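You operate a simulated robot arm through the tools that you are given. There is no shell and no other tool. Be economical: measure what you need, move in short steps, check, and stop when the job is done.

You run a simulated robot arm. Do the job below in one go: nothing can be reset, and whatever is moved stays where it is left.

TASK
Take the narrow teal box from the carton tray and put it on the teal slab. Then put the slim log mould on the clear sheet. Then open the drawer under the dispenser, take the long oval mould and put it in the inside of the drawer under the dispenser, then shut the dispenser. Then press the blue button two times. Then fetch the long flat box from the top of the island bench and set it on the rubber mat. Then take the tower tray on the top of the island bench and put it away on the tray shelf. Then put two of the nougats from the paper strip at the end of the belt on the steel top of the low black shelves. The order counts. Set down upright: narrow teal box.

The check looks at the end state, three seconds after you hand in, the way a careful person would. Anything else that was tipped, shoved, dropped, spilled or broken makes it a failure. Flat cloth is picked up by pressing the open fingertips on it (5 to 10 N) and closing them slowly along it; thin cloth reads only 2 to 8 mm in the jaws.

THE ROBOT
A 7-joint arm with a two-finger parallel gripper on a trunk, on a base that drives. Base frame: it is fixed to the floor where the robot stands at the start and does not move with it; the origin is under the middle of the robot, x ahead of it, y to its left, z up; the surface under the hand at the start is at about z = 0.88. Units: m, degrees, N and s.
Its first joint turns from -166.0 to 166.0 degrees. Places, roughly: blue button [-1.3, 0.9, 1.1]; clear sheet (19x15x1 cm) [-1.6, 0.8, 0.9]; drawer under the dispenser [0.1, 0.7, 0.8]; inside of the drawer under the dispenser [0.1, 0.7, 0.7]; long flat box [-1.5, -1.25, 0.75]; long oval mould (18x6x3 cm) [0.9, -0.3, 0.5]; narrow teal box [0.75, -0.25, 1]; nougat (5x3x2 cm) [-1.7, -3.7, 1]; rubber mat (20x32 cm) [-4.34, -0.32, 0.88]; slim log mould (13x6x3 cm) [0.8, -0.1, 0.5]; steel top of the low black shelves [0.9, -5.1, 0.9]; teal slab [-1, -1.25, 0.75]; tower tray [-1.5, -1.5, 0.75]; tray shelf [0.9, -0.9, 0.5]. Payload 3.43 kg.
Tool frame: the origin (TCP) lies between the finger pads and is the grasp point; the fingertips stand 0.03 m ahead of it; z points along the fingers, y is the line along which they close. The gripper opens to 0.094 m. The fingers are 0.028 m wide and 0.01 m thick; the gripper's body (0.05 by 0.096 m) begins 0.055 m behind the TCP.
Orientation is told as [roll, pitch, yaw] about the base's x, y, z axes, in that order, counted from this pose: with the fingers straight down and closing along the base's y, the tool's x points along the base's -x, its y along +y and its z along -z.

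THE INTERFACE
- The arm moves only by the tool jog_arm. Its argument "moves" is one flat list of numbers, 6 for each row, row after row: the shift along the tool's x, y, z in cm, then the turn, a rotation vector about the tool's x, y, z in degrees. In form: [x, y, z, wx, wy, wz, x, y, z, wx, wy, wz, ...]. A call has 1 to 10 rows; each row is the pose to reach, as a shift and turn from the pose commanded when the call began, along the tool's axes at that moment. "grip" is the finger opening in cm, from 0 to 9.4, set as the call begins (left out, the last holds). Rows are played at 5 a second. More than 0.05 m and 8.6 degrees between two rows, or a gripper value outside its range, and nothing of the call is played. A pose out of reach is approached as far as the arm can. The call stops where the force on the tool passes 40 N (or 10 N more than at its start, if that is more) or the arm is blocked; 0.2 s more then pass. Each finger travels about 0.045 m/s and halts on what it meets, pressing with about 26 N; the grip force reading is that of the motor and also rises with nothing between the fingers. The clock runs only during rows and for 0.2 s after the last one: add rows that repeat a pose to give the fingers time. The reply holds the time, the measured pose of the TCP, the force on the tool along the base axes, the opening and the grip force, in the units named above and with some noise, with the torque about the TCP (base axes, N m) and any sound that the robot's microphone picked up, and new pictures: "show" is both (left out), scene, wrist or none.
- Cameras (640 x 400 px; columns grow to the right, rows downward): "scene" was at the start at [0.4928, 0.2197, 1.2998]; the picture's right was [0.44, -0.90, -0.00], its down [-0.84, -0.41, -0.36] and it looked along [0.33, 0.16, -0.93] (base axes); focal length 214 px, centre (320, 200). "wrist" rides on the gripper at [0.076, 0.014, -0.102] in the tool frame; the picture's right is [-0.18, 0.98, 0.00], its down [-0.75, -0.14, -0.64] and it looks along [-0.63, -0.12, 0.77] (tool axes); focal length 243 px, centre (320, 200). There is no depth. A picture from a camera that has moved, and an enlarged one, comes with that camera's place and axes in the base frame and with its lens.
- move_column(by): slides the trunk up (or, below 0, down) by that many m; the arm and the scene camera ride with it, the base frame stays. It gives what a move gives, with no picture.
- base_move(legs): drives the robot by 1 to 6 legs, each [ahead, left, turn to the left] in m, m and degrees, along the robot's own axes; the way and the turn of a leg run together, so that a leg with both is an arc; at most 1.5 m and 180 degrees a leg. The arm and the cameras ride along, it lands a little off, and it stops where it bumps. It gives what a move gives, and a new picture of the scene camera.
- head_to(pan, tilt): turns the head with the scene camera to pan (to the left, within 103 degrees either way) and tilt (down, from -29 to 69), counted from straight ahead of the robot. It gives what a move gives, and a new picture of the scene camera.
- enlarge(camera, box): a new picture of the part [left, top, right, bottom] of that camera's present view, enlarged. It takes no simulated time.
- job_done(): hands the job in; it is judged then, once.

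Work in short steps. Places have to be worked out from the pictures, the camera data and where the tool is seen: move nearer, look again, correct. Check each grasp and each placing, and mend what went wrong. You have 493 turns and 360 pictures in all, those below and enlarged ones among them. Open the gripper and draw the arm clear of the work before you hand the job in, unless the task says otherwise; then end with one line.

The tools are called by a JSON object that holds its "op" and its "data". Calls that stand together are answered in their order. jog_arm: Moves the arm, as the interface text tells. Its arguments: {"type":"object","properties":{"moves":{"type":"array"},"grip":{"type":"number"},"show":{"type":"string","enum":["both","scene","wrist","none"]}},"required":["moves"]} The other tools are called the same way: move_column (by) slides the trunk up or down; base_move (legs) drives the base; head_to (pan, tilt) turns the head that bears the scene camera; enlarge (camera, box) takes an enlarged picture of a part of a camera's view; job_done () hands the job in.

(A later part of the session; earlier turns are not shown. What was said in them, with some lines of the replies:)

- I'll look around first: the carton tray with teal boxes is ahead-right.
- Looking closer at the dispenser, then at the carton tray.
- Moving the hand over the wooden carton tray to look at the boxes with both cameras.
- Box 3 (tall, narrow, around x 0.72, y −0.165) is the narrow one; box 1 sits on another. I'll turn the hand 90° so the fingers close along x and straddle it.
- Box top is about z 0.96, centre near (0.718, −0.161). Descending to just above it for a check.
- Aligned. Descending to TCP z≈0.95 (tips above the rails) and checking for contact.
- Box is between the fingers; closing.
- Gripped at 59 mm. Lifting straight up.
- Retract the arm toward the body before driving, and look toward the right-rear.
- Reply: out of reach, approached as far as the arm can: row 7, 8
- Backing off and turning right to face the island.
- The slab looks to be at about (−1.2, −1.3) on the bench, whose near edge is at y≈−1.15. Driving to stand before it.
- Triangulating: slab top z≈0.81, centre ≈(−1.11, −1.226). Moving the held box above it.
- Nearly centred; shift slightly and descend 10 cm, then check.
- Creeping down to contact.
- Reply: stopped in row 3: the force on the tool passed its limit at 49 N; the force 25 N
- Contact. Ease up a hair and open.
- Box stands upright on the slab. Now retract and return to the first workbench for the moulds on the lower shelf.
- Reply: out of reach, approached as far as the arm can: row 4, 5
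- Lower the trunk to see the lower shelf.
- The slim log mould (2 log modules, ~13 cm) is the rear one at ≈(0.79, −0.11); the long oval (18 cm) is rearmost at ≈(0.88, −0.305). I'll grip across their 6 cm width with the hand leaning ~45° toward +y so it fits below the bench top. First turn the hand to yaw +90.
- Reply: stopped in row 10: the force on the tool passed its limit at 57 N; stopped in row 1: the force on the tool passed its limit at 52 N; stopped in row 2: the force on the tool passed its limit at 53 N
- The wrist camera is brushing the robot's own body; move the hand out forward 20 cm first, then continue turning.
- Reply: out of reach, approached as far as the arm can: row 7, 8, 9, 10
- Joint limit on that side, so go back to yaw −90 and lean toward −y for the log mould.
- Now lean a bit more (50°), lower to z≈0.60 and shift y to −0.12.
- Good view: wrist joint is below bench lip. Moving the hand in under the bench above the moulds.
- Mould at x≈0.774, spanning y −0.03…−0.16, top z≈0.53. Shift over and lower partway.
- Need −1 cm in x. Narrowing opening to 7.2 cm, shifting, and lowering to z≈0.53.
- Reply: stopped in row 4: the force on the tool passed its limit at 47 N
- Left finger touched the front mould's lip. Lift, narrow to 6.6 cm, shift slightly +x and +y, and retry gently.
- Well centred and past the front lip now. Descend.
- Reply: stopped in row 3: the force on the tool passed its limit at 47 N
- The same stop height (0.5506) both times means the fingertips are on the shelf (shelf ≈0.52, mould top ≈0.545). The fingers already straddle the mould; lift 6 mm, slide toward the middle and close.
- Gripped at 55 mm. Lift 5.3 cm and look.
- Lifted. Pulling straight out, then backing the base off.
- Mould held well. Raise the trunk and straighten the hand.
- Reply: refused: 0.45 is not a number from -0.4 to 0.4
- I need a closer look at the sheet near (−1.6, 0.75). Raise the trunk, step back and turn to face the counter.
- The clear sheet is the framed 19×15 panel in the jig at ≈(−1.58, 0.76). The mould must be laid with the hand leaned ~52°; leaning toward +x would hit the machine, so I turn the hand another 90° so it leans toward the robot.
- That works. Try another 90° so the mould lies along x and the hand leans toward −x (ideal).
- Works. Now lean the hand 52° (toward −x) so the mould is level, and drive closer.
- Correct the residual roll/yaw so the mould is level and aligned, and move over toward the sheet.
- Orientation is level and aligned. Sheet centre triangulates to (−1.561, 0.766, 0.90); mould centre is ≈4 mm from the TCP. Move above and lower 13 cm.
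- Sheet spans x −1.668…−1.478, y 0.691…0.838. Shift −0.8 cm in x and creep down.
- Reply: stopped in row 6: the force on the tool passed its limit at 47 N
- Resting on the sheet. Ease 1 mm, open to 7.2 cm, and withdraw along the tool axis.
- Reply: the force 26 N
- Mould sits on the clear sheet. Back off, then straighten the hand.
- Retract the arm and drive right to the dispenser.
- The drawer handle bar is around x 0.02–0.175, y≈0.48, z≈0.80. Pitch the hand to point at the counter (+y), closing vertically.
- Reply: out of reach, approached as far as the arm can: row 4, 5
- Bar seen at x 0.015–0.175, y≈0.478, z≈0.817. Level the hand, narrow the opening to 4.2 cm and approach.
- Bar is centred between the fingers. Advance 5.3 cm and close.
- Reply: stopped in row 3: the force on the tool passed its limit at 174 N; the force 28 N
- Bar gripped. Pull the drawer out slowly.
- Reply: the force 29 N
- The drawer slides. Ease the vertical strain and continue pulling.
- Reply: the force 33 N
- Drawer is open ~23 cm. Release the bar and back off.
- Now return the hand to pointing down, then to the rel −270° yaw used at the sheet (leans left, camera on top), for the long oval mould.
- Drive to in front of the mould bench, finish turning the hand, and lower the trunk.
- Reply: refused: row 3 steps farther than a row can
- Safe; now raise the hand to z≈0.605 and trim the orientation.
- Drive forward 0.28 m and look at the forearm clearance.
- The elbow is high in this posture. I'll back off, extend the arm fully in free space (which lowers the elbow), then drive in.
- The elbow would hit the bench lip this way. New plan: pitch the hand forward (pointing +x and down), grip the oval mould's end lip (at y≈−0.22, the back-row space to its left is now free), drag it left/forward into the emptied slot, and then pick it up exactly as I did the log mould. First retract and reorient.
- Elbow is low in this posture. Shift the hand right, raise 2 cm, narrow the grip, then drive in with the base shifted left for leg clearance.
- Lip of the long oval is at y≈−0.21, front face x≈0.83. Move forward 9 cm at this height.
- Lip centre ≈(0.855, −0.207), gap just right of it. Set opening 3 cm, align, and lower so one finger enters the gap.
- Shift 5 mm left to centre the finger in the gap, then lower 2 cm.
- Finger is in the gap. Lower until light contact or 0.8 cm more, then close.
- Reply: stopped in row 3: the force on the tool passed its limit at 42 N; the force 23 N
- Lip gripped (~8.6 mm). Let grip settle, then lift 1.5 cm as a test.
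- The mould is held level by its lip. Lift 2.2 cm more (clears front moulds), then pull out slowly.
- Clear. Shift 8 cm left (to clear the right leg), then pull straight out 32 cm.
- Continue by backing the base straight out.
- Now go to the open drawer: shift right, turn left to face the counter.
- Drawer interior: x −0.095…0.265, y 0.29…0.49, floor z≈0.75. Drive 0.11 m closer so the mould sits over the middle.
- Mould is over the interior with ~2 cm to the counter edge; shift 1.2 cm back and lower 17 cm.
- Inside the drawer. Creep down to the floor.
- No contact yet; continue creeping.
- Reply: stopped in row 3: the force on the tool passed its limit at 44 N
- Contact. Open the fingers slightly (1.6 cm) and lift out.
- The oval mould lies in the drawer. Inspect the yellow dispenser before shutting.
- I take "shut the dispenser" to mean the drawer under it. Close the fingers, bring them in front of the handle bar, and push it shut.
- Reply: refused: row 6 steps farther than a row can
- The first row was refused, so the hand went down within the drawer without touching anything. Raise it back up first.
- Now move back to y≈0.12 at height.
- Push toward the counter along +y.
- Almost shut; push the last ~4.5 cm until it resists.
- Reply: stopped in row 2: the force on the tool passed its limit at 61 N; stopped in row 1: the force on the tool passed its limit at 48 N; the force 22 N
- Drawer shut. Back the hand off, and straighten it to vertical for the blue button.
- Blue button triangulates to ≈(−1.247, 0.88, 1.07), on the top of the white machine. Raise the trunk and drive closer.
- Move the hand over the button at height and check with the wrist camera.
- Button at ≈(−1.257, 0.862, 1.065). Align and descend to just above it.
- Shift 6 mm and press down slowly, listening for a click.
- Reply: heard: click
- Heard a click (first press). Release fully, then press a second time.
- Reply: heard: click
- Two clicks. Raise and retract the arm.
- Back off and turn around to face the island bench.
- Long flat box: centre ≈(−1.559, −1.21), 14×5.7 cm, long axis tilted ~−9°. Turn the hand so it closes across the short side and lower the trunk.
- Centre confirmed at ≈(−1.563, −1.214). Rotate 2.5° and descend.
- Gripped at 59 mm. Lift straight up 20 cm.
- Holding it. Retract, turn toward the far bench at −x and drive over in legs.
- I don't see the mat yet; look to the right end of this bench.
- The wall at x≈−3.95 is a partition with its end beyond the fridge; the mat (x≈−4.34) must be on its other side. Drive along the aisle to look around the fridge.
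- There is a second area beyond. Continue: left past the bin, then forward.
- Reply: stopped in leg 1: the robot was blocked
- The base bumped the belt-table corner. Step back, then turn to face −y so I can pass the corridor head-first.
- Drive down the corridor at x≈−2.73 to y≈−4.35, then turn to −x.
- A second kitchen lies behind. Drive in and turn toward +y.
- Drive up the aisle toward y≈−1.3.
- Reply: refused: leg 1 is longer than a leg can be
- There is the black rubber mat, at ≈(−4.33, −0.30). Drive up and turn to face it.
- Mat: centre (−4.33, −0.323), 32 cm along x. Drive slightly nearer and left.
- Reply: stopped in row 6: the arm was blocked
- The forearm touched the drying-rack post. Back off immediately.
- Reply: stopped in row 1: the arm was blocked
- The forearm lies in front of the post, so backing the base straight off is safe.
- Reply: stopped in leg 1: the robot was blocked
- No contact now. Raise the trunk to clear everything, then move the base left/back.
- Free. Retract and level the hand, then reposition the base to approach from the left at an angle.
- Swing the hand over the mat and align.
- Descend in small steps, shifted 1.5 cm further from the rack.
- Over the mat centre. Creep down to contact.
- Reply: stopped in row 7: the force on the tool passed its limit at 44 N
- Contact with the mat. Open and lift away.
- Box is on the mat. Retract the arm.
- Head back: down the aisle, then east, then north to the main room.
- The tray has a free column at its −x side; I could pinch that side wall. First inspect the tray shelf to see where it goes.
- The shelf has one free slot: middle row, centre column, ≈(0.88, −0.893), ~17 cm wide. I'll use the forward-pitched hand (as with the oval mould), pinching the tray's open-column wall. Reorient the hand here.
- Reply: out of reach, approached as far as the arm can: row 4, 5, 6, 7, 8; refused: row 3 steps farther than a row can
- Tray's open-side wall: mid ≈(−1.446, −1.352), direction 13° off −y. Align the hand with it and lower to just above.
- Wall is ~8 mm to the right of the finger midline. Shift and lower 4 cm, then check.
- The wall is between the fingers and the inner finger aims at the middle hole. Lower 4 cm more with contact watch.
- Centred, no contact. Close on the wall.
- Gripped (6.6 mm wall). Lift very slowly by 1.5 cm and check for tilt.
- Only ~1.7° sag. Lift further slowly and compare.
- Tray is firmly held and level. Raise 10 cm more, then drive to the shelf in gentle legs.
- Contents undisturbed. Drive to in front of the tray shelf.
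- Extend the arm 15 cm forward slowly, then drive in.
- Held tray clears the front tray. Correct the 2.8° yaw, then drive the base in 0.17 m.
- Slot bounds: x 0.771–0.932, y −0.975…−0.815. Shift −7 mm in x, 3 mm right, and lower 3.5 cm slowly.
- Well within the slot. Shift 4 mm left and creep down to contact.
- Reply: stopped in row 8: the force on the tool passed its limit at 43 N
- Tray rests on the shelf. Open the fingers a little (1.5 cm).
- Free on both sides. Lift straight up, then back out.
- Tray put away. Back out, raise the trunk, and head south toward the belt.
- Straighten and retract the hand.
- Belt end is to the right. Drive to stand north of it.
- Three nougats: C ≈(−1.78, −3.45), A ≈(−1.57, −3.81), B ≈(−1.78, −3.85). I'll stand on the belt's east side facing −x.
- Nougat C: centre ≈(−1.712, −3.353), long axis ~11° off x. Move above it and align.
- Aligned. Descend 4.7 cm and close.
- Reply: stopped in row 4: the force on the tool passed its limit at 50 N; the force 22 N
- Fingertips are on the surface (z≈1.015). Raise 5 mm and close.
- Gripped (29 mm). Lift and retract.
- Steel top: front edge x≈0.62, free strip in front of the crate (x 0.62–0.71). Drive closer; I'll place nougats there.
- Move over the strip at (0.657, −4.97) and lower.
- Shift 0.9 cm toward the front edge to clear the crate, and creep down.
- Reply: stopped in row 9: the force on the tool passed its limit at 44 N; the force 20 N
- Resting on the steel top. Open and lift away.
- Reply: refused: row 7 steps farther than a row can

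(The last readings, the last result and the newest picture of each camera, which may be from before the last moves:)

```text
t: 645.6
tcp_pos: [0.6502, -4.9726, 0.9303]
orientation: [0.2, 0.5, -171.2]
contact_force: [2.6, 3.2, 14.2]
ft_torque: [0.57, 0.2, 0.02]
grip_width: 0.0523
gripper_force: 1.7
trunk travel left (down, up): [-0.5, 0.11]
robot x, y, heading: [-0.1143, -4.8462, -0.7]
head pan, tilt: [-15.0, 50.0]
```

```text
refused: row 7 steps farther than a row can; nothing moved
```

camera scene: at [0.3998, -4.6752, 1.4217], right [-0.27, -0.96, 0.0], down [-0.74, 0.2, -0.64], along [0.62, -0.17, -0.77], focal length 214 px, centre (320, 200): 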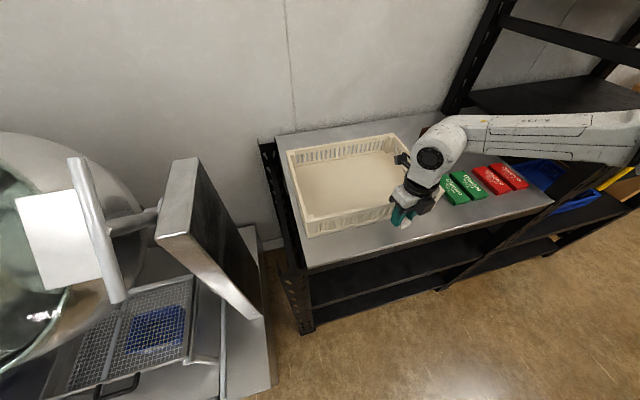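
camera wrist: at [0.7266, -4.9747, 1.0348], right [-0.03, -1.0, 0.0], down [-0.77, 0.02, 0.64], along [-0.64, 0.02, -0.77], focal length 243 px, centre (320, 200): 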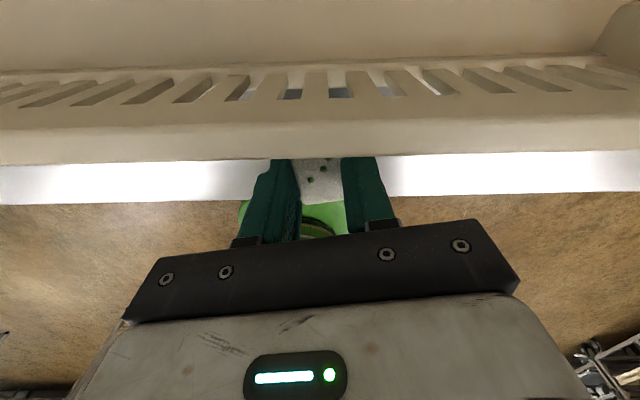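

{"op": "jog_arm", "data": {"moves": [0, 0, -3, 0, 0, 0, 0, 0, -7, 0, 0, 0, 0, 0, -11, 0, 0, 0, 0, 0, -15, 0, 0, 0, 0, 0, -19, 0, 0, 0, 0, 0, -23, 0, 0, 0, -4, 0, -24, 0, 0, 0, -8, 0, -24, 0, 0, 0]}}

```text
t: 647.5
tcp_pos: [0.5662, -4.9839, 1.1727]
orientation: [0.0, 0.3, -171.0]
contact_force: [1.6, 1.0, -0.6]
ft_torque: [-0.02, -0.01, -0.01]
grip_width: 0.0499
gripper_force: 0.1
trunk travel left (down, up): [-0.5, 0.11]
robot x, y, heading: [-0.1149, -4.8461, -0.7]
head pan, tilt: [-15.0, 50.0]
camera scene: at [0.3997, -4.6751, 1.4217], right [-0.27, -0.96, 0.0], down [-0.74, 0.2, -0.64], along [0.62, -0.17, -0.77], focal length 214 px, centre (320, 200)
camera wrist: at [0.6436, -4.9877, 1.277], right [-0.03, -1.0, 0.0], down [-0.77, 0.02, 0.64], along [-0.64, 0.02, -0.77], focal length 243 px, centre (320, 200)
```

scene: 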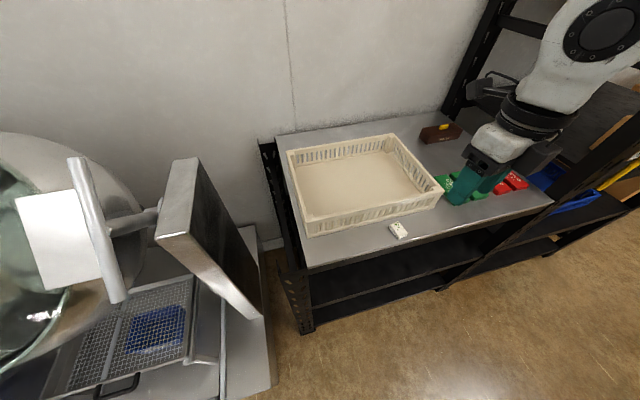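
wrist: 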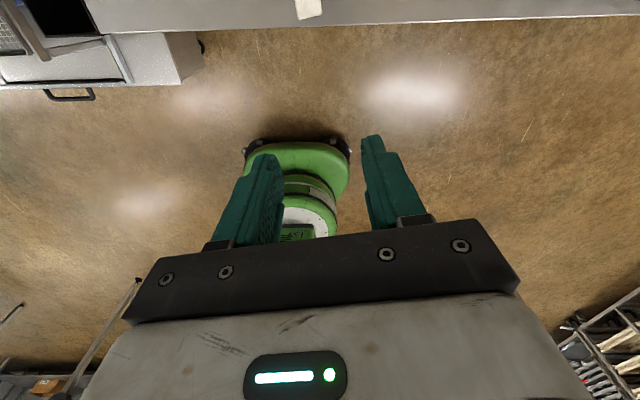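

First nougat placed. Go back for nougat A.

{"op": "base_move", "data": {"legs": [[-0.38, 0.2, 0], [0, 1.05, 0], [0, 0, 90], [0, 0, 90.5], [0.4, 0, 0]]}}

{"op": "jog_arm", "data": {"moves": [0, 0, 0, 0, 0, -8.5, 0, 0, 0, 0, 0, -17, 0, 0, 0, 0, 0, -25.5, 0, 0, 0, 0, 0, -34, 0, 0, 0, 0, 0, -42.5, 0, 0, 0, 0, 0, -51, 0, 0, 0, 0, 0, -59.5, 0, 0, 0, 0, 0, -68, 0, 0, 0, 0, 0, -76.5, 0, 0, 0, 0, 0, -82], "show": "scene"}}

```text
t: 665.0
tcp_pos: [-1.5573, -3.3729, 1.1716]
orientation: [0.0, 0.4, 7.2]
contact_force: [-0.8, 0.7, -1.0]
ft_torque: [0.0, 0.06, 0.02]
grip_width: 0.05
gripper_force: 0.0
trunk travel left (down, up): [-0.5, 0.11]
robot x, y, heading: [-0.8734, -3.5324, 177.8]
head pan, tilt: [-15.0, 50.0]
camera scene: at [-1.4001, -3.687, 1.4218], right [0.3, 0.95, 0.0], down [0.73, -0.23, -0.64], along [-0.61, 0.19, -0.77], focal length 214 px, centre (320, 200)
```

scene: 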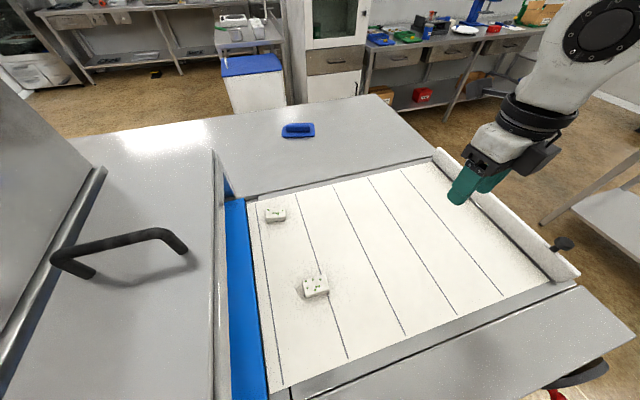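

```text
t: 667.2
tcp_pos: [-1.5577, -3.3725, 1.1727]
orientation: [0.4, 0.0, 89.3]
contact_force: [-1.0, 0.4, 0.1]
ft_torque: [0.01, 0.01, 0.0]
grip_width: 0.0503
gripper_force: 0.0
trunk travel left (down, up): [-0.5, 0.11]
robot x, y, heading: [-0.878, -3.5354, 177.4]
head pan, tilt: [-15.0, 50.0]
camera scene: at [-1.4002, -3.687, 1.4217], right [0.3, 0.95, 0.0], down [0.73, -0.23, -0.64], along [-0.61, 0.19, -0.77], focal length 214 px, centre (320, 200)
```

scene: 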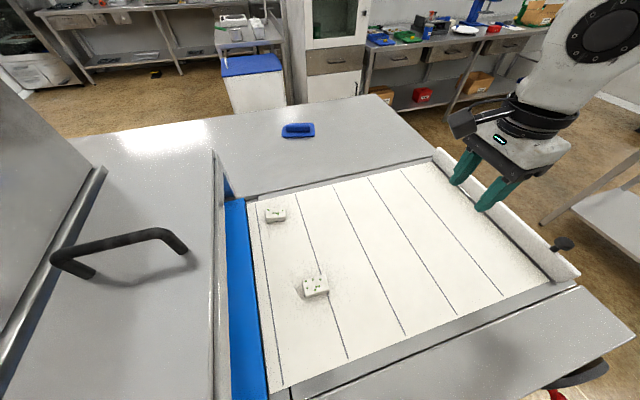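

Move above nougat A (≈(−1.525, −3.656)).

{"op": "jog_arm", "data": {"moves": [4.5, -0.5, 0, 0, 0, 0, 9, -1, 0, 0, 0, 0, 13.5, -1.6, 0, 0, 0, 0, 18, -2.1, 0, 0, 0, 0, 22.5, -2.6, 0, 0, 0, 0, 26, -3, 2, 0, 0, 0, 28.2, -3.2, 5, 0, 0, 0, 28.2, -3.2, 7, 0, 0, 0, 28.2, -3.2, 7, 0, 0, 0]}}

```text
t: 669.2
tcp_pos: [-1.5317, -3.6564, 1.1013]
orientation: [0.4, 0.1, 89.2]
contact_force: [0.6, 0.0, 0.3]
ft_torque: [-0.01, 0.0, 0.0]
grip_width: 0.0504
gripper_force: 0.1
trunk travel left (down, up): [-0.5, 0.11]
robot x, y, heading: [-0.8773, -3.5328, 177.7]
head pan, tilt: [-15.0, 50.0]
camera scene: at [-1.4002, -3.6872, 1.4217], right [0.3, 0.95, 0.0], down [0.73, -0.23, -0.64], along [-0.61, 0.19, -0.77], focal length 214 px, centre (320, 200)
camera wrist: at [-1.5465, -3.7329, 1.2049], right [-0.98, 0.2, 0.01], down [0.16, 0.75, 0.64], along [0.12, 0.63, -0.77], focal length 243 px, centre (320, 200)
```

scene: 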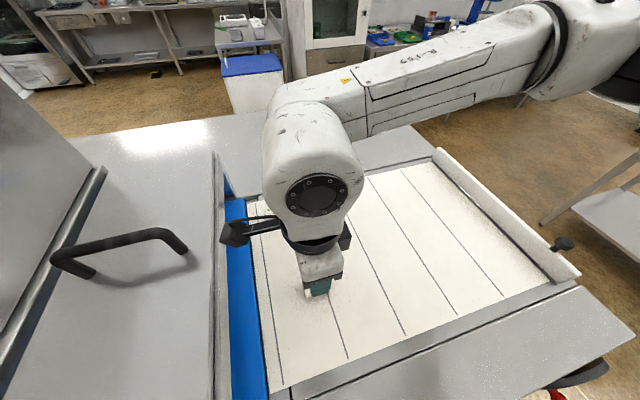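
wrist: 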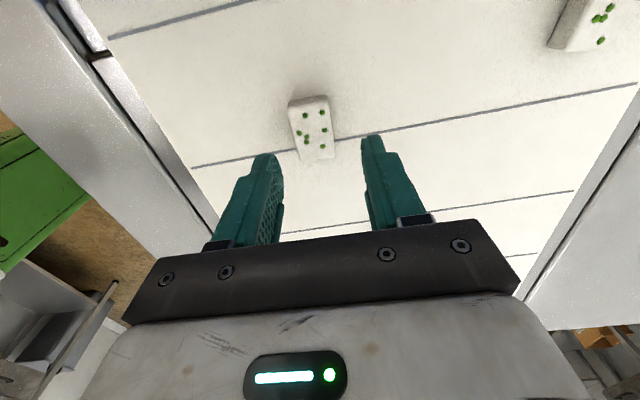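

Aligned. Shift slightly, descend to z 1.051 and close.

{"op": "jog_arm", "data": {"moves": [0.5, -0.4, 2, 0, 0, 0, 0.5, -0.4, 4, 0, 0, 0, 0.5, -0.4, 5, 0, 0, 0, 0.5, -0.4, 5, 0, 0, 0], "show": "none"}}

{"op": "jog_arm", "data": {"moves": [0, 0, 0, 0, 0, 0, 0, 0, 0, 0, 0, 0, 0, 0, 0, 0, 0, 0], "grip": 2.2, "show": "wrist"}}

```text
t: 670.2
tcp_pos: [-1.5277, -3.6598, 1.0517]
orientation: [0.5, 0.1, 89.1]
contact_force: [0.1, 0.2, -0.6]
ft_torque: [0.0, 0.0, 0.02]
grip_width: 0.0501
gripper_force: 0.1
trunk travel left (down, up): [-0.5, 0.11]
robot x, y, heading: [-0.8735, -3.5318, 177.6]
head pan, tilt: [-15.0, 50.0]
```

```text
t: 671.0
tcp_pos: [-1.5279, -3.6615, 1.0521]
orientation: [0.4, 0.1, 89.2]
contact_force: [-0.4, 0.2, 0.3]
ft_torque: [0.0, 0.02, 0.02]
grip_width: 0.0286
gripper_force: 26.8
trunk travel left (down, up): [-0.5, 0.11]
robot x, y, heading: [-0.8755, -3.5359, 177.8]
head pan, tilt: [-15.0, 50.0]
camera wrist: at [-1.5419, -3.7376, 1.1564], right [-0.98, 0.2, 0.01], down [0.16, 0.75, 0.64], along [0.12, 0.63, -0.77], focal length 243 px, centre (320, 200)
```

wrist: 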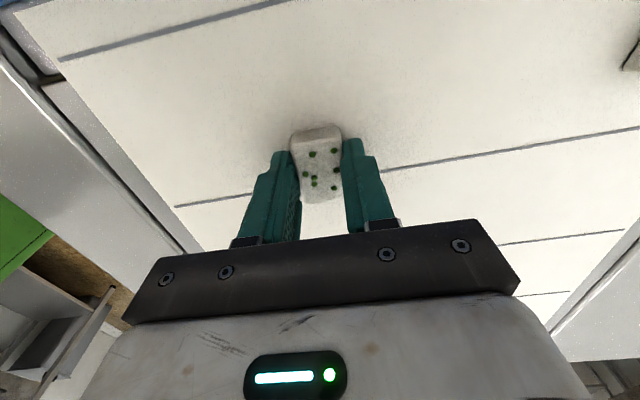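

Gripped. Lift, move clear, and rotate the hand back to the earlier orientation.

{"op": "jog_arm", "data": {"moves": [0, 0, -2, 0, 0, 0, 0, 0, -5, 0, 0, 0, 0, 0, -9, 0, 0, 0, 0, 0, -12, 0, 0, 0, -4, 0, -12, 0, 0, 0, -8, 0, -12, 0, 0, 0, -12, 0, -12, 0, 0, 0, -16, 0, -12, 0, 0, 0, -20, 0, -12, 0, 0, 0, -24, 0, -12, 0, 0, 0], "show": "none"}}

{"op": "jog_arm", "data": {"moves": [0, 0, 0, 0, 0, 8.5, 0, 0, 0, 0, 0, 17, 0, 0, 0, 0, 0, 25.5, 0, 0, 0, 0, 0, 34, 0, 0, 0, 0, 0, 42.5, 0, 0, 0, 0, 0, 51, 0, 0, 0, 0, 0, 59.5, 0, 0, 0, 0, 0, 68, 0, 0, 0, 0, 0, 76.5, 0, 0, 0, 0, 0, 85], "show": "scene"}}

```text
t: 673.2
tcp_pos: [-1.52, -3.4201, 1.1726]
orientation: [0.4, 0.0, 89.1]
contact_force: [-0.2, 0.1, 0.5]
ft_torque: [0.01, -0.01, -0.01]
grip_width: 0.0288
gripper_force: 26.1
trunk travel left (down, up): [-0.5, 0.11]
robot x, y, heading: [-0.8807, -3.5354, 177.4]
head pan, tilt: [-15.0, 50.0]
```

```text
t: 675.5
tcp_pos: [-1.5225, -3.4191, 1.1728]
orientation: [-0.1, 0.4, 3.9]
contact_force: [-0.2, -0.1, 0.0]
ft_torque: [0.02, -0.01, 0.0]
grip_width: 0.0285
gripper_force: 26.4
trunk travel left (down, up): [-0.5, 0.11]
robot x, y, heading: [-0.8756, -3.5328, 177.6]
head pan, tilt: [-15.0, 50.0]
camera scene: at [-1.4002, -3.687, 1.4217], right [0.3, 0.95, 0.0], down [0.73, -0.23, -0.64], along [-0.61, 0.19, -0.77], focal length 214 px, centre (320, 200)
```

scene: 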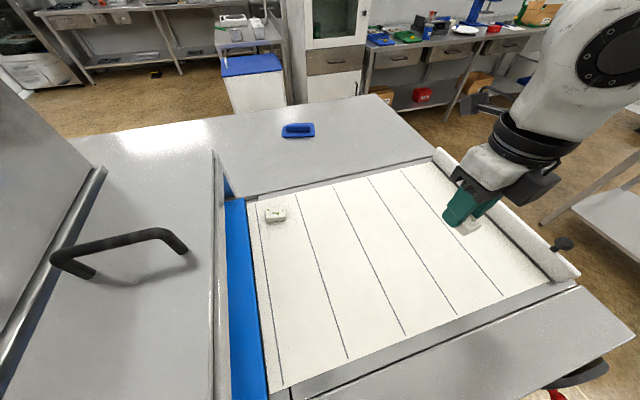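

{"op": "base_move", "data": {"legs": [[-0.4, 0, 0], [0, 0, 90], [0, 0, 92], [0, -1.2, 0], [0.37, 0, 0]]}}

{"op": "head_to", "data": {"pan": -12, "tilt": 55}}

```text
t: 693.3
tcp_pos: [0.5359, -4.8424, 1.172]
orientation: [0.1, 0.4, -174.6]
contact_force: [0.5, -0.3, -0.8]
ft_torque: [-0.01, -0.01, 0.0]
grip_width: 0.0285
gripper_force: 26.0
trunk travel left (down, up): [-0.5, 0.11]
robot x, y, heading: [-0.1101, -4.7433, -1.0]
head pan, tilt: [-15.0, 50.0]
camera scene: at [0.4091, -4.5778, 1.4218], right [-0.28, -0.96, 0.0], down [-0.74, 0.21, -0.64], along [0.62, -0.18, -0.77], focal length 214 px, centre (320, 200)
```

scene: 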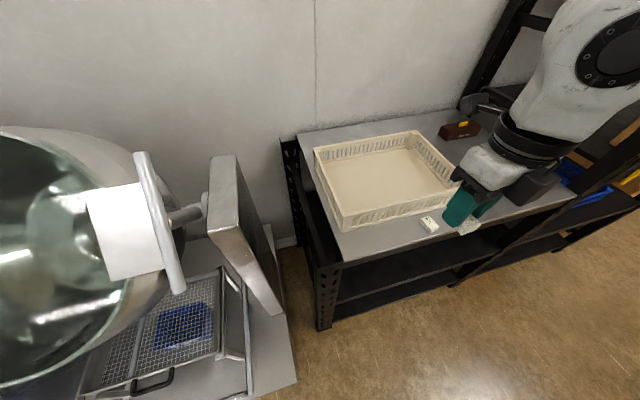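

```text
t: 693.9
tcp_pos: [0.5363, -4.8441, 1.1721]
orientation: [-0.1, 0.4, -174.6]
contact_force: [-0.7, -0.1, 0.4]
ft_torque: [0.01, 0.0, 0.03]
grip_width: 0.0287
gripper_force: 26.1
trunk travel left (down, up): [-0.5, 0.11]
robot x, y, heading: [-0.1117, -4.7429, -0.9]
head pan, tilt: [-12.0, 55.0]
camera scene: at [0.4054, -4.5728, 1.4153], right [-0.23, -0.97, 0.0], down [-0.8, 0.18, -0.57], along [0.56, -0.13, -0.82], focal length 214 px, centre (320, 200)
```

scene: 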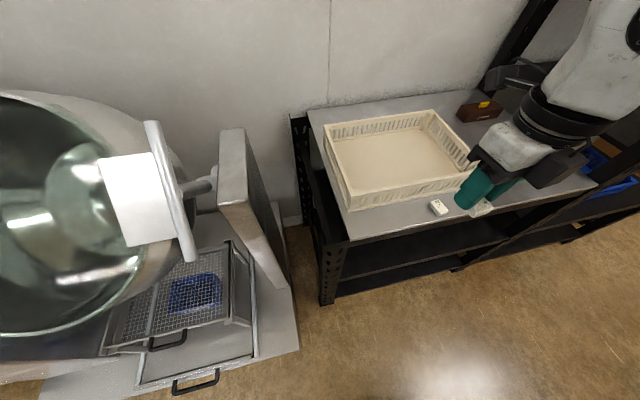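

Place the second nougat at (0.648, −4.85), 12 cm from the first.

{"op": "jog_arm", "data": {"moves": [4, 0.6, 0, 0, 0, 0, 8, 1.2, 0, 0, 0, 0, 11.1, 1.6, 0, 0, 0, 0, 11.1, 1.6, 4.5, 0, 0, 0, 11.1, 1.6, 9, 0, 0, 0, 11.1, 1.6, 13.5, 0, 0, 0, 11.1, 1.6, 17.5, 0, 0, 0, 11.1, 1.6, 20, 0, 0, 0, 11.1, 1.6, 20, 0, 0, 0]}}

```text
t: 695.9
tcp_pos: [0.6501, -4.8484, 0.9733]
orientation: [0.0, 0.4, -174.4]
contact_force: [0.2, -0.1, -0.2]
ft_torque: [-0.02, 0.04, 0.01]
grip_width: 0.0291
gripper_force: 26.6
trunk travel left (down, up): [-0.5, 0.11]
robot x, y, heading: [-0.1102, -4.7437, -1.3]
head pan, tilt: [-12.0, 55.0]
camera scene: at [0.4055, -4.5728, 1.4152], right [-0.23, -0.97, 0.0], down [-0.8, 0.18, -0.57], along [0.56, -0.13, -0.82], focal length 214 px, centre (320, 200)
camera wrist: at [0.7276, -4.8568, 1.0766], right [-0.09, -1.0, 0.0], down [-0.77, 0.07, 0.64], along [-0.63, 0.06, -0.77], focal length 243 px, centre (320, 200)
```

scene: 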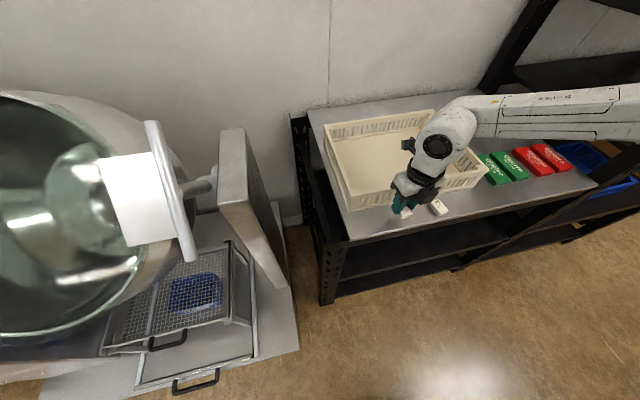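
wrist: 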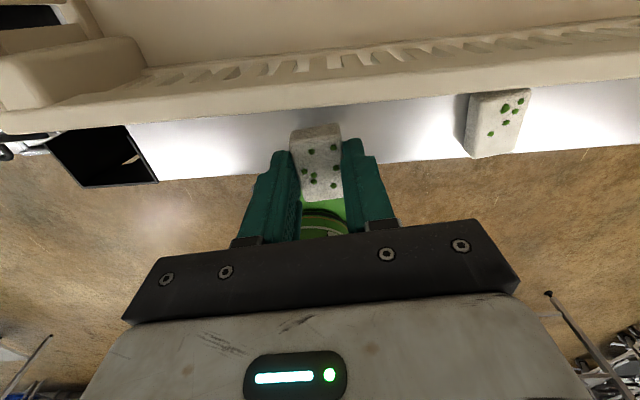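

{"op": "jog_arm", "data": {"moves": [0, 0, 1, 0, 0, 0, 0, 0, 2, 0, 0, 0, 0, 0, 2.6, 0, 0, 0, 0, 0, 3.0, 0, 0, 0, 0, 0, 3.4, 0, 0, 0, 0, 0, 3.8, 0, 0, 0, 0, 0, 4.2, 0, 0, 0, 0, 0, 4.6, 0, 0, 0], "show": "wrist"}}

```text
t: 697.8
tcp_pos: [0.6508, -4.8483, 0.9305]
orientation: [-0.1, 0.6, -174.7]
contact_force: [-7.7, -1.2, 20.5]
ft_torque: [-0.21, 0.27, -0.05]
grip_width: 0.0289
gripper_force: 25.9
trunk travel left (down, up): [-0.5, 0.11]
robot x, y, heading: [-0.1108, -4.7441, -1.0]
head pan, tilt: [-12.0, 55.0]
stopped in row 8: the force on the tool passed its limit at 42 N (the readings are from after the stop); the commanded pose is now the measured one
camera wrist: at [0.7277, -4.8561, 1.035], right [-0.09, -1.0, 0.0], down [-0.77, 0.07, 0.64], along [-0.63, 0.06, -0.77], focal length 243 px, centre (320, 200)
```

wrist: 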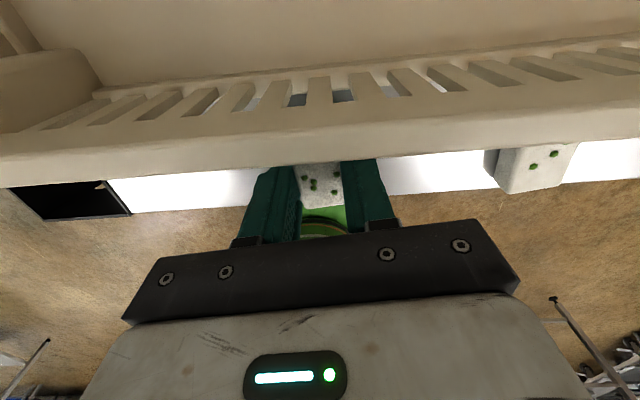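

Contact. Open and lift.

{"op": "jog_arm", "data": {"moves": [0, 0, -0.1, 0, 0, 0, 0, 0, -0.1, 0, 0, 0, 0, 0, -0.1, 0, 0, 0], "grip": 4.6, "show": "none"}}

{"op": "jog_arm", "data": {"moves": [0, 0, -3, 0, 0, 0, 0, 0, -7, 0, 0, 0, 0, 0, -11, 0, 0, 0, 0, 0, -15, 0, 0, 0, 0, 0, -19, 0, 0, 0, 0, 0, -23, 0, 0, 0, -4, 0, -24, 0, 0, 0, -8, 0, -24, 0, 0, 0], "show": "none"}}

{"op": "base_move", "data": {"legs": [[-0.3, 0, 0]]}}

{"op": "head_to", "data": {"pan": -20, "tilt": 35}}

{"op": "enlarge", "data": {"camera": "scene", "box": [260, 120, 460, 260]}}

```text
t: 698.6
tcp_pos: [0.6504, -4.846, 0.9294]
orientation: [-0.1, 0.7, -174.5]
contact_force: [-9.9, 18.4, 26.6]
ft_torque: [-0.04, 0.58, -0.28]
grip_width: 0.0343
gripper_force: 0.2
trunk travel left (down, up): [-0.5, 0.11]
robot x, y, heading: [-0.1129, -4.7411, -1.1]
head pan, tilt: [-12.0, 55.0]
```

```text
t: 700.4
tcp_pos: [0.5707, -4.8571, 1.1696]
orientation: [-0.1, 0.5, -174.5]
contact_force: [-0.6, 0.0, -0.4]
ft_torque: [-0.05, 0.0, -0.01]
grip_width: 0.0459
gripper_force: 0.1
trunk travel left (down, up): [-0.5, 0.11]
robot x, y, heading: [-0.1145, -4.7432, -1.2]
head pan, tilt: [-12.0, 55.0]
```

```text
t: 702.5
tcp_pos: [0.2743, -4.8527, 1.1712]
orientation: [0.0, 0.6, -174.4]
contact_force: [0.5, 0.1, 0.1]
ft_torque: [-0.03, 0.01, -0.02]
grip_width: 0.0462
gripper_force: 0.1
trunk travel left (down, up): [-0.5, 0.11]
robot x, y, heading: [-0.4067, -4.7371, -1.1]
head pan, tilt: [-12.0, 55.0]
camera scene: at [0.1105, -4.5673, 1.4152], right [-0.23, -0.97, 0.0], down [-0.8, 0.18, -0.57], along [0.56, -0.13, -0.82], focal length 214 px, centre (320, 200)
```

scene: 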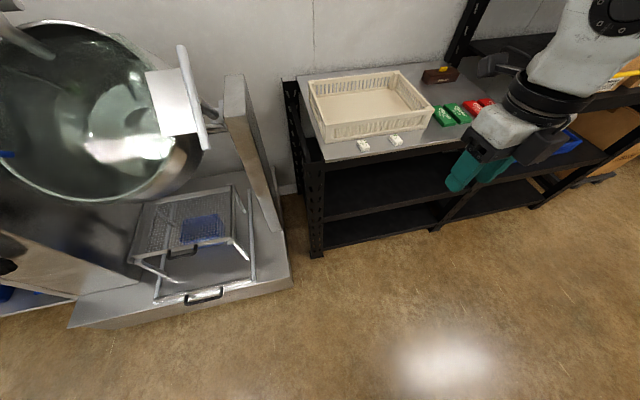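

```text
t: 703.3
tcp_pos: [0.2759, -4.8519, 1.1711]
orientation: [0.0, 0.6, -174.5]
contact_force: [-0.6, 0.2, 0.3]
ft_torque: [0.03, -0.02, 0.02]
grip_width: 0.0459
gripper_force: 0.0
trunk travel left (down, up): [-0.5, 0.11]
robot x, y, heading: [-0.4026, -4.7428, -1.0]
head pan, tilt: [-20.0, 35.0]
camera scene: at [0.1223, -4.5826, 1.4434], right [-0.36, -0.93, 0.0], down [-0.54, 0.21, -0.82], along [0.76, -0.29, -0.57], focal length 214 px, centre (320, 200)
```

scene: 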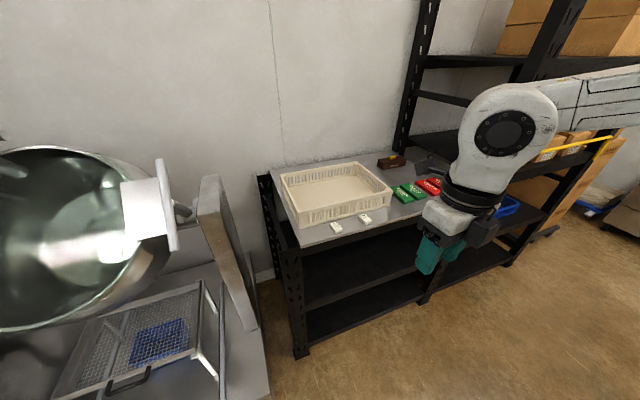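

```text
2.86 times, centred on (360, 190) of scene
camera zoom: at [0.1223, -4.5826, 1.4434], right [-0.36, -0.93, 0.0], down [-0.54, 0.21, -0.82], along [0.76, -0.29, -0.57], focal length 613 px, centre (206, 229)
```

zoom: 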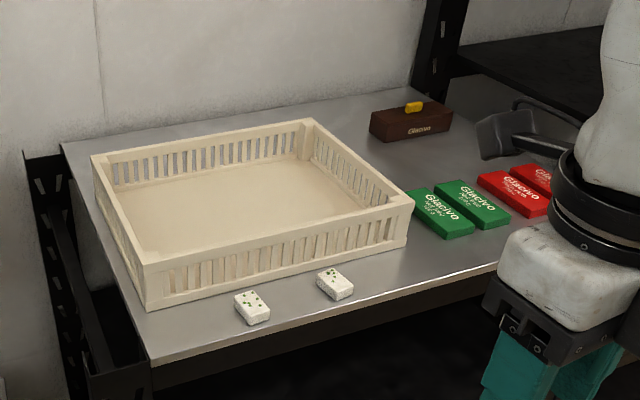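

Both nougats rest on the steel top; the arm is clear. Open the gripper and hand in.

{"op": "jog_arm", "data": {"moves": [0, 0, 0, 0, 0, 0, 0, 0, 0, 0, 0, 0, 0, 0, 0, 0, 0, 0], "grip": 9.4, "show": "none"}}

{"op": "job_done", "data": {}}

```text
t: 704.1
tcp_pos: [0.2748, -4.8517, 1.1716]
orientation: [0.0, 0.5, -174.6]
contact_force: [-0.6, 0.6, 0.2]
ft_torque: [0.03, -0.02, 0.0]
grip_width: 0.094
gripper_force: 0.0
trunk travel left (down, up): [-0.5, 0.11]
robot x, y, heading: [-0.4046, -4.7358, -1.2]
head pan, tilt: [-20.0, 35.0]
```

```text
The job is handed in.
```

All seven steps were done in order and the job is handed in. I took "shut the dispenser" to mean the drawer under it. On the way the base bumped the belt table once, and the forearm pushed against the drying-rack post by the rubber mat; neither looked moved.
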